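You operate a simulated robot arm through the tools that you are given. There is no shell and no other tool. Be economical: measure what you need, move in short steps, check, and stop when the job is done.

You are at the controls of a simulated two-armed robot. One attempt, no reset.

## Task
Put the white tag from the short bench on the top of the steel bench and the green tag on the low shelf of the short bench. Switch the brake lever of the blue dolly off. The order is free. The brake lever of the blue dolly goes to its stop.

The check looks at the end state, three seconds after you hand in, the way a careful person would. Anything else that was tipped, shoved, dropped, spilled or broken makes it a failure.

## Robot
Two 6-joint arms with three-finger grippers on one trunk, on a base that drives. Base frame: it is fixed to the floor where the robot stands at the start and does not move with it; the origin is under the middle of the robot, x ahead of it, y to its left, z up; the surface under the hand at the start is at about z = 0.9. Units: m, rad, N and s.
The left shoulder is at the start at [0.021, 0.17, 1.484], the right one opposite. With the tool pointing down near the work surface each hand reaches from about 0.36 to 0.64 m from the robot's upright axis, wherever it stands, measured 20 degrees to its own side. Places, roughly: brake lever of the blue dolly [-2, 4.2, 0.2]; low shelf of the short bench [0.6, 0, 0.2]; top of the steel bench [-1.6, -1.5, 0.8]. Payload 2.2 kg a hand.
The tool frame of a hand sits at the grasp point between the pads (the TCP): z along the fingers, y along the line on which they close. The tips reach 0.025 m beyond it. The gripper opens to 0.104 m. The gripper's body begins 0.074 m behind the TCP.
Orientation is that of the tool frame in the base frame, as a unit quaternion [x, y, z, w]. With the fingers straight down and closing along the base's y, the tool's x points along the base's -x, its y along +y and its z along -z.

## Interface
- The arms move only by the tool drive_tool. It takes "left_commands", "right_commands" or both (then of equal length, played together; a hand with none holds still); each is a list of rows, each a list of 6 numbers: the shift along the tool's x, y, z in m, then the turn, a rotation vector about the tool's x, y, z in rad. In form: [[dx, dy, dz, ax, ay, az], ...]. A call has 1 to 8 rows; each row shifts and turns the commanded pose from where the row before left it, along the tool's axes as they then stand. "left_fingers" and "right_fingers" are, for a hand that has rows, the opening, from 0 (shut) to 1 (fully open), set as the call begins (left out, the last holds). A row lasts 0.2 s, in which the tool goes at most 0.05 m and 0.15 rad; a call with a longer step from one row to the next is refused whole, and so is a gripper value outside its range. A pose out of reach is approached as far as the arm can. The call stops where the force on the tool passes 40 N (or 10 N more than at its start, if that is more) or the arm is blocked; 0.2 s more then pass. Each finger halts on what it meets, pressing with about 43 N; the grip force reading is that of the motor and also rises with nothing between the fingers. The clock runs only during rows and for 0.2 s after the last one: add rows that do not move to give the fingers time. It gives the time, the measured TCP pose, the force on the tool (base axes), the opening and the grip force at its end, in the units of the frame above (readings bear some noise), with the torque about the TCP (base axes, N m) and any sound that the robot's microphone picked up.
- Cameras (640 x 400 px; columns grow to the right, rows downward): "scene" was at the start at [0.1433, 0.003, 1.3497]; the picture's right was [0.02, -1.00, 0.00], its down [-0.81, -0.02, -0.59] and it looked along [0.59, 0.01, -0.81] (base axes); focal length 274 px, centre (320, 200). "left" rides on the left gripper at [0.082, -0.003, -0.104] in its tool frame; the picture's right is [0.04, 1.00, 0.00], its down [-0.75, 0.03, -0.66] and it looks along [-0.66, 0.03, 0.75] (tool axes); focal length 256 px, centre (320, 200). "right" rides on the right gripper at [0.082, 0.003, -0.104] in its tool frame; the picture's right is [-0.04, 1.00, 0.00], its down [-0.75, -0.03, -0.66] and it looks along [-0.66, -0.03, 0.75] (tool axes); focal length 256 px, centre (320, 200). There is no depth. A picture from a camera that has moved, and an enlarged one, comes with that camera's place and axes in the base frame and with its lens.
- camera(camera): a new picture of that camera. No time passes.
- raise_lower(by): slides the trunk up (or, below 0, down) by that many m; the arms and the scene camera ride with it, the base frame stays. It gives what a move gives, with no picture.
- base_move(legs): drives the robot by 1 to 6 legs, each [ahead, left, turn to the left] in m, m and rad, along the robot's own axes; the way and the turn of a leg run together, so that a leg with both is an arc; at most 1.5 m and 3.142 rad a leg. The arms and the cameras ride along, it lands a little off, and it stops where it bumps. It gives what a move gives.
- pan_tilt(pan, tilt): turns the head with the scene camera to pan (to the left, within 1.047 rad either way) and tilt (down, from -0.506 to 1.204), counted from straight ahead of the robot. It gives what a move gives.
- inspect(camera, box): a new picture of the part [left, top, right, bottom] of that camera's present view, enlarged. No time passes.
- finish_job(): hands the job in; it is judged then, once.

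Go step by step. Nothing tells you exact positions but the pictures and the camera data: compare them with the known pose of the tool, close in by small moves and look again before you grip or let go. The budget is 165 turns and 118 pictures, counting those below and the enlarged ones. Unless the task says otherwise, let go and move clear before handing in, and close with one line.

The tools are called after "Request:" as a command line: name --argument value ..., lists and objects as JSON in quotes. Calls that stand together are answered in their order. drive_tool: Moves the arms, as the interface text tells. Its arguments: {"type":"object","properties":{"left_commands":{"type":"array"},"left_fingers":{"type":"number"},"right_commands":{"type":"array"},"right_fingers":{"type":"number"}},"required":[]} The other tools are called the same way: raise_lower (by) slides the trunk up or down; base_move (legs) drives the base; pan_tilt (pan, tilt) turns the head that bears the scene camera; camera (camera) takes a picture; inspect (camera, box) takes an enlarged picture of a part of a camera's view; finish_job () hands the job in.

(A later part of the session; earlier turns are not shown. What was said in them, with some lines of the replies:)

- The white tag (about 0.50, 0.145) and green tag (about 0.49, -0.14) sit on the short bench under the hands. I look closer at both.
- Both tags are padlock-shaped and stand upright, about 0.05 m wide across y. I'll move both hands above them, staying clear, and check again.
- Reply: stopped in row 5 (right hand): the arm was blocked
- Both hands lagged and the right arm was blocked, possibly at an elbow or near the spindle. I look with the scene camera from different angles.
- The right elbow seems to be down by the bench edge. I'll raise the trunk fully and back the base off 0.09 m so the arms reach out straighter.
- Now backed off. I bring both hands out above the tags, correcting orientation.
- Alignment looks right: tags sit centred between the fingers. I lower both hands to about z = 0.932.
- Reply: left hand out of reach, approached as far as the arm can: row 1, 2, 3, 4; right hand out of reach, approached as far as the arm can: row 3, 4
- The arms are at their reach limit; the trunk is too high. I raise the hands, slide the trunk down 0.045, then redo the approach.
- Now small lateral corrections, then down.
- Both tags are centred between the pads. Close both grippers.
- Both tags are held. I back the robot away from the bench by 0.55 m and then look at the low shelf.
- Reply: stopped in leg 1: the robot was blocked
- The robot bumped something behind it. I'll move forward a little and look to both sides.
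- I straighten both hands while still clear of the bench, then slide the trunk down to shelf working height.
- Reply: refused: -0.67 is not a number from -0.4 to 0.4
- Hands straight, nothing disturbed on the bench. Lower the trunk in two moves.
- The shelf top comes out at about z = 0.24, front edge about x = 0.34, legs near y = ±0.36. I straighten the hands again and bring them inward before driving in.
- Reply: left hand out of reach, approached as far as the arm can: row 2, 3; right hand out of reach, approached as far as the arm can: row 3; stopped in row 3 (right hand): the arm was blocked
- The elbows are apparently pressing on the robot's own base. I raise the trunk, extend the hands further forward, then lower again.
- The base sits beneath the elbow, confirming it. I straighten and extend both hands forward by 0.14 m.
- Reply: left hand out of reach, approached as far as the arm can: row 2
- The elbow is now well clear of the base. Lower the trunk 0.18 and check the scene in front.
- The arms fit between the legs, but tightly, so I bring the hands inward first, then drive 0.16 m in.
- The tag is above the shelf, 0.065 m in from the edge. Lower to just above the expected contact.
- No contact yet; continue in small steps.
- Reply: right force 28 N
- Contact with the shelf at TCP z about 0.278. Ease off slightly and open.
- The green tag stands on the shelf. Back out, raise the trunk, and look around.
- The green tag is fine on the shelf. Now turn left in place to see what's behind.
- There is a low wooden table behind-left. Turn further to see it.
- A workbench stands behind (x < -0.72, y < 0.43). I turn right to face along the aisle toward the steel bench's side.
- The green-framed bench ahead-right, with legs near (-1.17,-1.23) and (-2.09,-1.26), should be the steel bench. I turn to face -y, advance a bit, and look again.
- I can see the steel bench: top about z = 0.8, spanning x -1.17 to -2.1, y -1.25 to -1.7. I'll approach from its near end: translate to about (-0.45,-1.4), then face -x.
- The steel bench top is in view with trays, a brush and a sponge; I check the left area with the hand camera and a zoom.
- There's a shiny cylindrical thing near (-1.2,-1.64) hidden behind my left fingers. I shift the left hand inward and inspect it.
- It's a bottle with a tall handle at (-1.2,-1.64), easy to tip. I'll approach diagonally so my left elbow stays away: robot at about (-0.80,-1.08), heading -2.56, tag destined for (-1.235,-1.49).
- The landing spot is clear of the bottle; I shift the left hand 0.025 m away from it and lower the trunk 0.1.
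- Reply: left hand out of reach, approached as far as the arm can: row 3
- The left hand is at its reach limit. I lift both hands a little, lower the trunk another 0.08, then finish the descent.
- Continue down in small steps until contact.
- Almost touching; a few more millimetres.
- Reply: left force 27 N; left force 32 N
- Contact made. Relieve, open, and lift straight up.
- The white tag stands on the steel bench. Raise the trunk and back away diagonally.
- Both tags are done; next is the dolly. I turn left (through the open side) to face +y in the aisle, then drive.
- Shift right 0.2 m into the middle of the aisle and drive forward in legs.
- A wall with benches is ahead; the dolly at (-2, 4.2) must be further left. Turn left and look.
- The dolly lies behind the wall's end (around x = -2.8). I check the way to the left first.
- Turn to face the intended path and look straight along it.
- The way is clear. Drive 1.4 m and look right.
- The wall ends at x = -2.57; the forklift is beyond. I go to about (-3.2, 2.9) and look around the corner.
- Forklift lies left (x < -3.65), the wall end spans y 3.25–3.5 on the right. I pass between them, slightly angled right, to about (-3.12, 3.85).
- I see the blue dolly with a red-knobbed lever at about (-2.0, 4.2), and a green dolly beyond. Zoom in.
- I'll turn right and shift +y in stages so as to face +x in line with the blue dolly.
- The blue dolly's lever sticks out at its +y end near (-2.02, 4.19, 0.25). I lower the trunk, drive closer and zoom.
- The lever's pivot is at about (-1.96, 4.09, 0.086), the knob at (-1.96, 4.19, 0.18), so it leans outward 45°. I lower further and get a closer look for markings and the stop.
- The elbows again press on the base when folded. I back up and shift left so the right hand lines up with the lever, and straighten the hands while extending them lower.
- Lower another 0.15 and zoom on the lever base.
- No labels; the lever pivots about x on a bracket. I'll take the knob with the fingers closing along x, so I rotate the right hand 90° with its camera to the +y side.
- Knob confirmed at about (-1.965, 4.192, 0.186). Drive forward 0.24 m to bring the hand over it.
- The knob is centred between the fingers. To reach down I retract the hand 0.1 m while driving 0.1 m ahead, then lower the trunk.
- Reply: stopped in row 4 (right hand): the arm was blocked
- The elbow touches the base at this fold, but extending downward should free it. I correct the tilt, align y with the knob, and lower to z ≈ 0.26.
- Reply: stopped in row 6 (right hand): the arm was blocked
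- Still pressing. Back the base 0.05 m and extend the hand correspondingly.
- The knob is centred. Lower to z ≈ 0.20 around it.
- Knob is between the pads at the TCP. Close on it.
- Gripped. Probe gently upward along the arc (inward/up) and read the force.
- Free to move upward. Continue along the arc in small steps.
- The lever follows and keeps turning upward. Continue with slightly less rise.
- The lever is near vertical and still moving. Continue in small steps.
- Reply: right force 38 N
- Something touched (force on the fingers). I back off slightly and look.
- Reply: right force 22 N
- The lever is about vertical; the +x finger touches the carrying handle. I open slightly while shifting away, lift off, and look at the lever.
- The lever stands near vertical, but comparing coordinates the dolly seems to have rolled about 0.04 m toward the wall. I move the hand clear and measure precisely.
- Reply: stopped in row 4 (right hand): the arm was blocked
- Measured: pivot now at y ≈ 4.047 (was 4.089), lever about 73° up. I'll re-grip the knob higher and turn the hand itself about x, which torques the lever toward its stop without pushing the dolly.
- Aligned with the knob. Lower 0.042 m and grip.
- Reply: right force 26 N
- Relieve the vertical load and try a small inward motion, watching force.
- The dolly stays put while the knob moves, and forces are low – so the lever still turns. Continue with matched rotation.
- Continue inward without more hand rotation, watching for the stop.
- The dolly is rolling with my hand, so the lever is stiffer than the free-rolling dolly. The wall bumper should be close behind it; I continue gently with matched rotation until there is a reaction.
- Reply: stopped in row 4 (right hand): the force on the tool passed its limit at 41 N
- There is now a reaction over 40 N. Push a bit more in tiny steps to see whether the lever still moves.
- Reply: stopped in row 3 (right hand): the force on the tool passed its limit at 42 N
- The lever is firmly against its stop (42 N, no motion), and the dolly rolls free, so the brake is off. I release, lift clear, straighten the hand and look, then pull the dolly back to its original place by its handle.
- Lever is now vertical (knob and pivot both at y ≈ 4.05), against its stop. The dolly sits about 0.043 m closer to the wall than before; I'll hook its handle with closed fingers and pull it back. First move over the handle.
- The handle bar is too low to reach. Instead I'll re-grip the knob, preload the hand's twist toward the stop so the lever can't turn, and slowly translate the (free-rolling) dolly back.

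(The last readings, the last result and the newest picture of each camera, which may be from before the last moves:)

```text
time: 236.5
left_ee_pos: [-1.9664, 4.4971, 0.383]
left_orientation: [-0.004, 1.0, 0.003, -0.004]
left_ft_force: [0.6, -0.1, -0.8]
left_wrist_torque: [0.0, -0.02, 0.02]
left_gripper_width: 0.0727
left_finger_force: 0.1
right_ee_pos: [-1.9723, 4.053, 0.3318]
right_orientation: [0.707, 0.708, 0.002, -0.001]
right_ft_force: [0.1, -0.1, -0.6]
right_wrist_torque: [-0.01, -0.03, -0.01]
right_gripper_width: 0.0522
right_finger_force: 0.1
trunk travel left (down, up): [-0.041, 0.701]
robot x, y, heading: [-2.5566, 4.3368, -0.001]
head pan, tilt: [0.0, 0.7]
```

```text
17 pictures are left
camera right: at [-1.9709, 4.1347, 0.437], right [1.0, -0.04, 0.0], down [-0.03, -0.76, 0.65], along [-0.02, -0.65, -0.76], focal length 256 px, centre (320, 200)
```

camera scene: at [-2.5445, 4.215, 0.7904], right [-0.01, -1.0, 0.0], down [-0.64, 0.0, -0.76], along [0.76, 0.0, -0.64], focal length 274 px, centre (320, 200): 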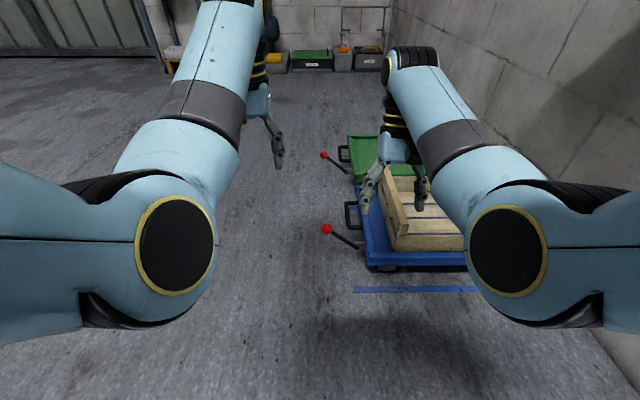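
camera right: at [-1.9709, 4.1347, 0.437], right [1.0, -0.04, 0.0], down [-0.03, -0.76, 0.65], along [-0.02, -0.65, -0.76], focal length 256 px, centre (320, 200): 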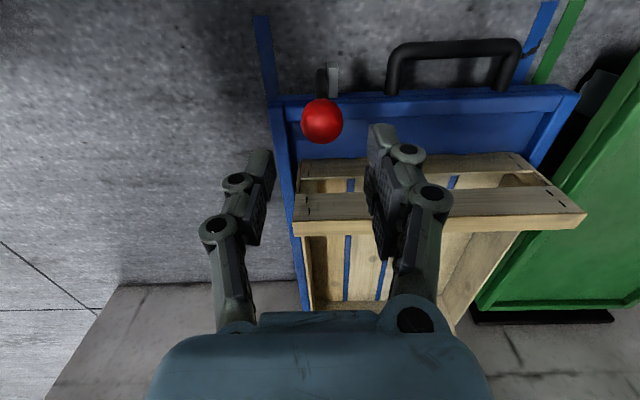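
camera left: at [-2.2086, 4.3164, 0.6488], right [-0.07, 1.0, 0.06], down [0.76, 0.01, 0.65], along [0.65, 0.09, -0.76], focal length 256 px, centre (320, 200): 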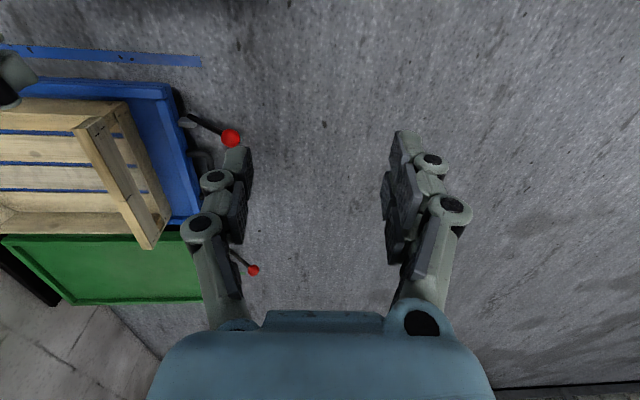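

Request:
drive_tool --right_commands '[[-0.0045, 0, 0.02, 0, 0, 0], [0, 0, 0.025, 0, 0, 0], [0, 0, 0.025, 0, 0, 0], [0, 0, 0.014, 0, 0, 0], [0, 0, 0, 0, 0, 0]]'

Request:
drive_tool --right_commands '[[0, 0, 0, 0, 0, 0], [0, 0, 0, 0, 0, 0], [0, 0, 0, 0, 0, 0]]' --right_fingers 0

Request:
drive_tool --right_commands '[[0, 0, 0, 0, 0.04, 0], [0, 0, 0, 0, 0.04, 0], [0, 0, 0, 0, 0, 0]]'

```text
time: 237.7
left_ee_pos: [-1.9664, 4.4979, 0.3844]
left_orientation: [-0.004, 1.0, 0.002, -0.004]
left_ft_force: [0.3, -0.3, 0.7]
left_wrist_torque: [0.02, -0.01, -0.03]
left_gripper_width: 0.0727
left_finger_force: 0.0
right_ee_pos: [-1.9726, 4.0482, 0.2461]
right_orientation: [0.707, 0.708, 0.002, -0.002]
right_ft_force: [-0.2, -0.4, -0.2]
right_wrist_torque: [0.0, -0.02, 0.01]
right_gripper_width: 0.0521
right_finger_force: 0.1
trunk travel left (down, up): [-0.041, 0.701]
robot x, y, heading: [-2.5586, 4.336, -0.0]
head pan, tilt: [0.0, 0.7]
```

```text
time: 238.5
left_ee_pos: [-1.9656, 4.4971, 0.3832]
left_orientation: [-0.004, 1.0, 0.002, -0.004]
left_ft_force: [0.2, -0.3, -0.5]
left_wrist_torque: [0.0, 0.0, -0.05]
left_gripper_width: 0.0729
left_finger_force: 0.1
right_ee_pos: [-1.9725, 4.0474, 0.2477]
right_orientation: [0.706, 0.708, 0.002, -0.001]
right_ft_force: [7.9, -0.9, 0.0]
right_wrist_torque: [-0.13, -0.13, 0.01]
right_gripper_width: 0.0297
right_finger_force: 43.2
trunk travel left (down, up): [-0.041, 0.701]
robot x, y, heading: [-2.5578, 4.3369, -0.001]
head pan, tilt: [0.0, 0.7]
```

```text
time: 239.3
left_ee_pos: [-1.9652, 4.4963, 0.3834]
left_orientation: [-0.005, 1.0, 0.003, -0.005]
left_ft_force: [0.3, -0.1, 0.5]
left_wrist_torque: [0.0, 0.01, 0.0]
left_gripper_width: 0.0729
left_finger_force: 0.0
right_ee_pos: [-1.9742, 4.0476, 0.2469]
right_orientation: [0.706, 0.707, 0.03, -0.03]
right_ft_force: [5.7, -0.1, -1.3]
right_wrist_torque: [-1.02, -0.11, -0.01]
right_gripper_width: 0.0292
right_finger_force: 43.3
trunk travel left (down, up): [-0.041, 0.701]
robot x, y, heading: [-2.5596, 4.3358, 0.001]
head pan, tilt: [0.0, 0.7]
```

Preloaded about 1 N m toward the stop. Now pull slowly in +y.

Request:
drive_tool --right_commands '[[0.0015, 0, 0.0001, 0, 0, 0], [0.002, 0, 0.0002, 0, 0, 0], [0.003, 0, 0.0002, 0, 0, 0], [0.003, 0, 0.0002, 0, 0, 0], [0.003, 0, 0.0002, 0, 0, 0], [0.003, 0, 0.0002, 0, 0, 0], [0.003, 0, 0.0002, 0, 0, 0], [0.0015, 0, 0.0001, 0, 0, 0]]'

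Request:
camera --camera "right"

```text
time: 241.1
left_ee_pos: [-1.9652, 4.4966, 0.3833]
left_orientation: [-0.004, 1.0, 0.003, -0.005]
left_ft_force: [-0.2, -0.3, -0.2]
left_wrist_torque: [-0.01, 0.03, 0.0]
left_gripper_width: 0.0728
left_finger_force: 0.1
right_ee_pos: [-1.973, 4.0696, 0.2475]
right_orientation: [0.706, 0.707, 0.03, -0.031]
right_ft_force: [1.4, -1.4, 0.0]
right_wrist_torque: [-0.1, -0.04, -0.06]
right_gripper_width: 0.0294
right_finger_force: 42.6
trunk travel left (down, up): [-0.041, 0.701]
robot x, y, heading: [-2.5639, 4.3351, -0.004]
head pan, tilt: [0.0, 0.7]
```

```text
16 pictures are left
camera right: at [-1.971, 4.1419, 0.3584], right [1.0, -0.04, 0.0], down [-0.03, -0.81, 0.59], along [-0.03, -0.59, -0.81], focal length 256 px, centre (320, 200)
```

right: 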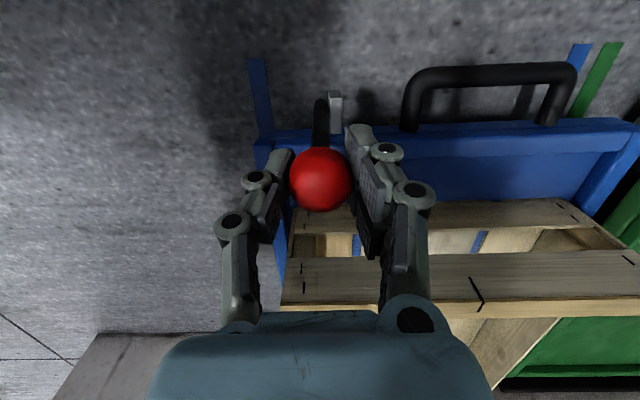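

The dolly follows with the lever still vertical. Re-preload and pull the second half.

Request:
drive_tool --right_commands '[[0, 0, 0, 0, 0.05, 0], [0.0015, 0, 0.0002, 0, 0.02, 0], [0.003, 0, 0.0004, 0, 0.01, 0], [0.003, 0, 0.0004, 0, 0.01, 0], [0.0035, 0, 0.0005, 0, 0.01, 0], [0.0035, 0, 0.0005, 0, 0.01, 0], [0.003, 0, 0.0004, 0, 0.01, 0], [0.002, 0, 0.0003, 0, 0.01, 0]]'

Request:
camera --camera "right"

```text
time: 242.9
left_ee_pos: [-1.9652, 4.4974, 0.3827]
left_orientation: [-0.004, 1.0, 0.002, -0.005]
left_ft_force: [-0.7, 0.1, -0.1]
left_wrist_torque: [-0.01, 0.03, -0.03]
left_gripper_width: 0.0728
left_finger_force: 0.2
right_ee_pos: [-1.9738, 4.0891, 0.2481]
right_orientation: [0.703, 0.703, 0.076, -0.076]
right_ft_force: [-0.1, -1.6, -0.1]
right_wrist_torque: [-1.33, -0.01, -0.09]
right_gripper_width: 0.0294
right_finger_force: 42.9
trunk travel left (down, up): [-0.041, 0.701]
robot x, y, heading: [-2.5608, 4.3396, 0.002]
head pan, tilt: [0.0, 0.7]
```

```text
15 pictures are left
camera right: at [-1.9707, 4.1471, 0.3674], right [1.0, -0.04, -0.01], down [-0.03, -0.88, 0.48], along [-0.03, -0.48, -0.88], focal length 256 px, centre (320, 200)
```

right: 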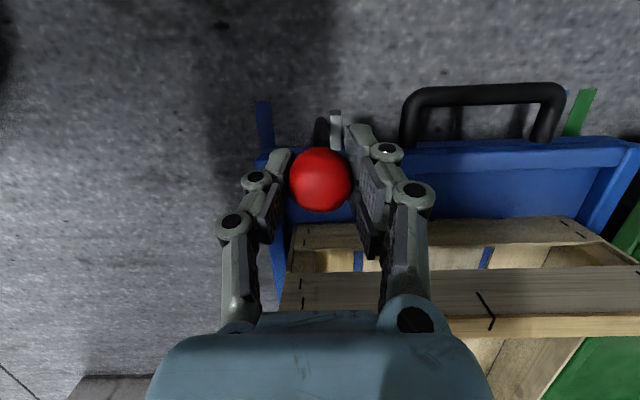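

The dolly is back at its original position (bracket y ≈ 4.10). Release, lift straight up and look.

Request:
drive_tool --right_commands '[[0, 0, 0, 0, 0, 0], [0, 0, 0, 0, 0, 0]]' --right_fingers 0.45

Request:
drive_tool --right_commands '[[0.0043, 0, -0.0195, 0, 0, 0], [0.0064, 0, -0.029, 0, 0, 0], [0.0064, 0, -0.029, 0, 0, 0], [0, 0, 0, 0, -0.1, 0], [0, 0, 0, 0, -0.1, 0], [0, 0, 0, 0, 0, 0]]'

Request:
camera --camera "right"

```text
time: 243.5
left_ee_pos: [-1.9664, 4.4965, 0.3838]
left_orientation: [-0.005, 1.0, 0.002, -0.004]
left_ft_force: [-0.1, 0.2, 0.1]
left_wrist_torque: [0.02, 0.05, -0.03]
left_gripper_width: 0.0726
left_finger_force: 0.1
right_ee_pos: [-1.972, 4.0888, 0.2492]
right_orientation: [0.702, 0.704, 0.077, -0.076]
right_ft_force: [-0.4, -0.2, 0.0]
right_wrist_torque: [-0.01, -0.04, 0.02]
right_gripper_width: 0.0469
right_finger_force: 0.0
trunk travel left (down, up): [-0.041, 0.701]
robot x, y, heading: [-2.5607, 4.3373, -0.001]
head pan, tilt: [0.0, 0.7]
```

```text
time: 244.9
left_ee_pos: [-1.9652, 4.4976, 0.3824]
left_orientation: [-0.004, 1.0, 0.003, -0.005]
left_ft_force: [0.5, -0.3, -0.9]
left_wrist_torque: [0.01, -0.02, -0.01]
left_gripper_width: 0.0728
left_finger_force: 0.0
right_ee_pos: [-1.9749, 4.0889, 0.3282]
right_orientation: [0.706, 0.708, 0.006, -0.004]
right_ft_force: [0.1, -0.3, -0.7]
right_wrist_torque: [0.01, 0.02, 0.02]
right_gripper_width: 0.0468
right_finger_force: 0.0
trunk travel left (down, up): [-0.041, 0.701]
robot x, y, heading: [-2.559, 4.336, 0.003]
head pan, tilt: [0.0, 0.7]
```

```text
14 pictures are left
camera right: at [-1.9715, 4.1695, 0.4345], right [1.0, -0.04, 0.0], down [-0.03, -0.76, 0.65], along [-0.02, -0.65, -0.76], focal length 256 px, centre (320, 200)
```

right: 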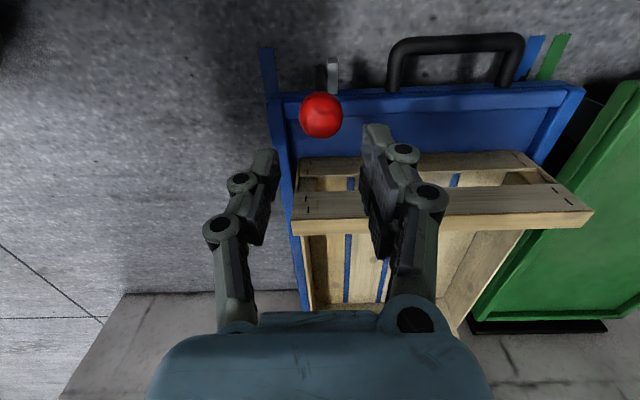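

The lever angle is unchanged (at the stop) and the dolly is within a few millimetres of its original place. Back away and take a final look.

Request:
base_move --legs '[[-0.35, 0, 0]]'

Request:
raise_lower --by 0.3

Request:
camera --camera "scene"

Request:
inspect --camera "scene" --box '[310, 130, 430, 270]'

```text
time: 247.2
left_ee_pos: [-2.3109, 4.5015, 0.3826]
left_orientation: [-0.008, 1.0, 0.003, -0.005]
left_ft_force: [0.7, -0.6, -0.3]
left_wrist_torque: [-0.01, -0.01, 0.0]
left_gripper_width: 0.0727
left_finger_force: 0.0
right_ee_pos: [-2.3163, 4.0927, 0.3283]
right_orientation: [0.703, 0.711, 0.006, -0.005]
right_ft_force: [0.4, 0.1, -0.6]
right_wrist_torque: [-0.01, -0.01, -0.02]
right_gripper_width: 0.047
right_finger_force: 0.0
trunk travel left (down, up): [-0.041, 0.701]
robot x, y, heading: [-2.9044, 4.3392, 0.006]
head pan, tilt: [0.0, 0.7]
```

```text
time: 250.2
left_ee_pos: [-2.3121, 4.5003, 0.6836]
left_orientation: [-0.007, 1.0, 0.002, -0.004]
left_ft_force: [0.0, 0.2, 0.1]
left_wrist_torque: [-0.03, -0.01, 0.01]
left_gripper_width: 0.073
left_finger_force: 0.1
right_ee_pos: [-2.3162, 4.093, 0.6284]
right_orientation: [0.703, 0.711, 0.006, -0.005]
right_ft_force: [-0.1, -0.3, 0.3]
right_wrist_torque: [-0.01, -0.01, 0.0]
right_gripper_width: 0.0469
right_finger_force: 0.0
trunk travel left (down, up): [-0.341, 0.401]
robot x, y, heading: [-2.9054, 4.3386, 0.004]
head pan, tilt: [0.0, 0.7]
```

```text
13 pictures are left
camera scene: at [-2.7415, 4.339, 1.0279], right [0.01, -1.0, 0.0], down [-0.64, 0.0, -0.76], along [0.76, 0.0, -0.64], focal length 274 px, centre (320, 200)
```

scene: 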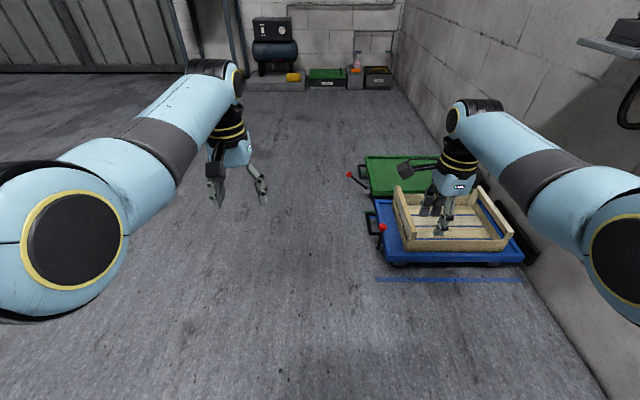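

```text
2.86 times, centred on (370, 200) of scene
camera zoom: at [-2.7415, 4.339, 1.0279], right [0.01, -1.0, 0.0], down [-0.64, 0.0, -0.76], along [0.76, 0.0, -0.64], focal length 783 px, centre (177, 200)
```

zoom: 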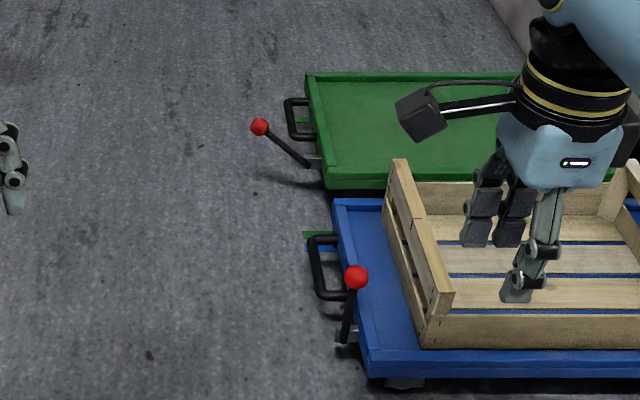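

The lever stands upright against its stop and the dolly and its crate are in place. Both tags are set down and the hands are clear, so I hand the job in.

Request:
finish_job

```text
The job is handed in.
```

The job is handed in: the white tag is on the steel bench, the green tag is on the low shelf, and the blue dolly's brake lever is at its upright stop. I took that as off because the dolly then rolled freely; there was no label. While I worked the lever the dolly rolled about 4 cm toward the wall, and I pulled it back to within about 1 cm of its original place. Early on, backing away from the short bench, the robot also bumped the wooden bench behind it. I saw nothing knocked over there, but I didn't measure whether the bench moved.
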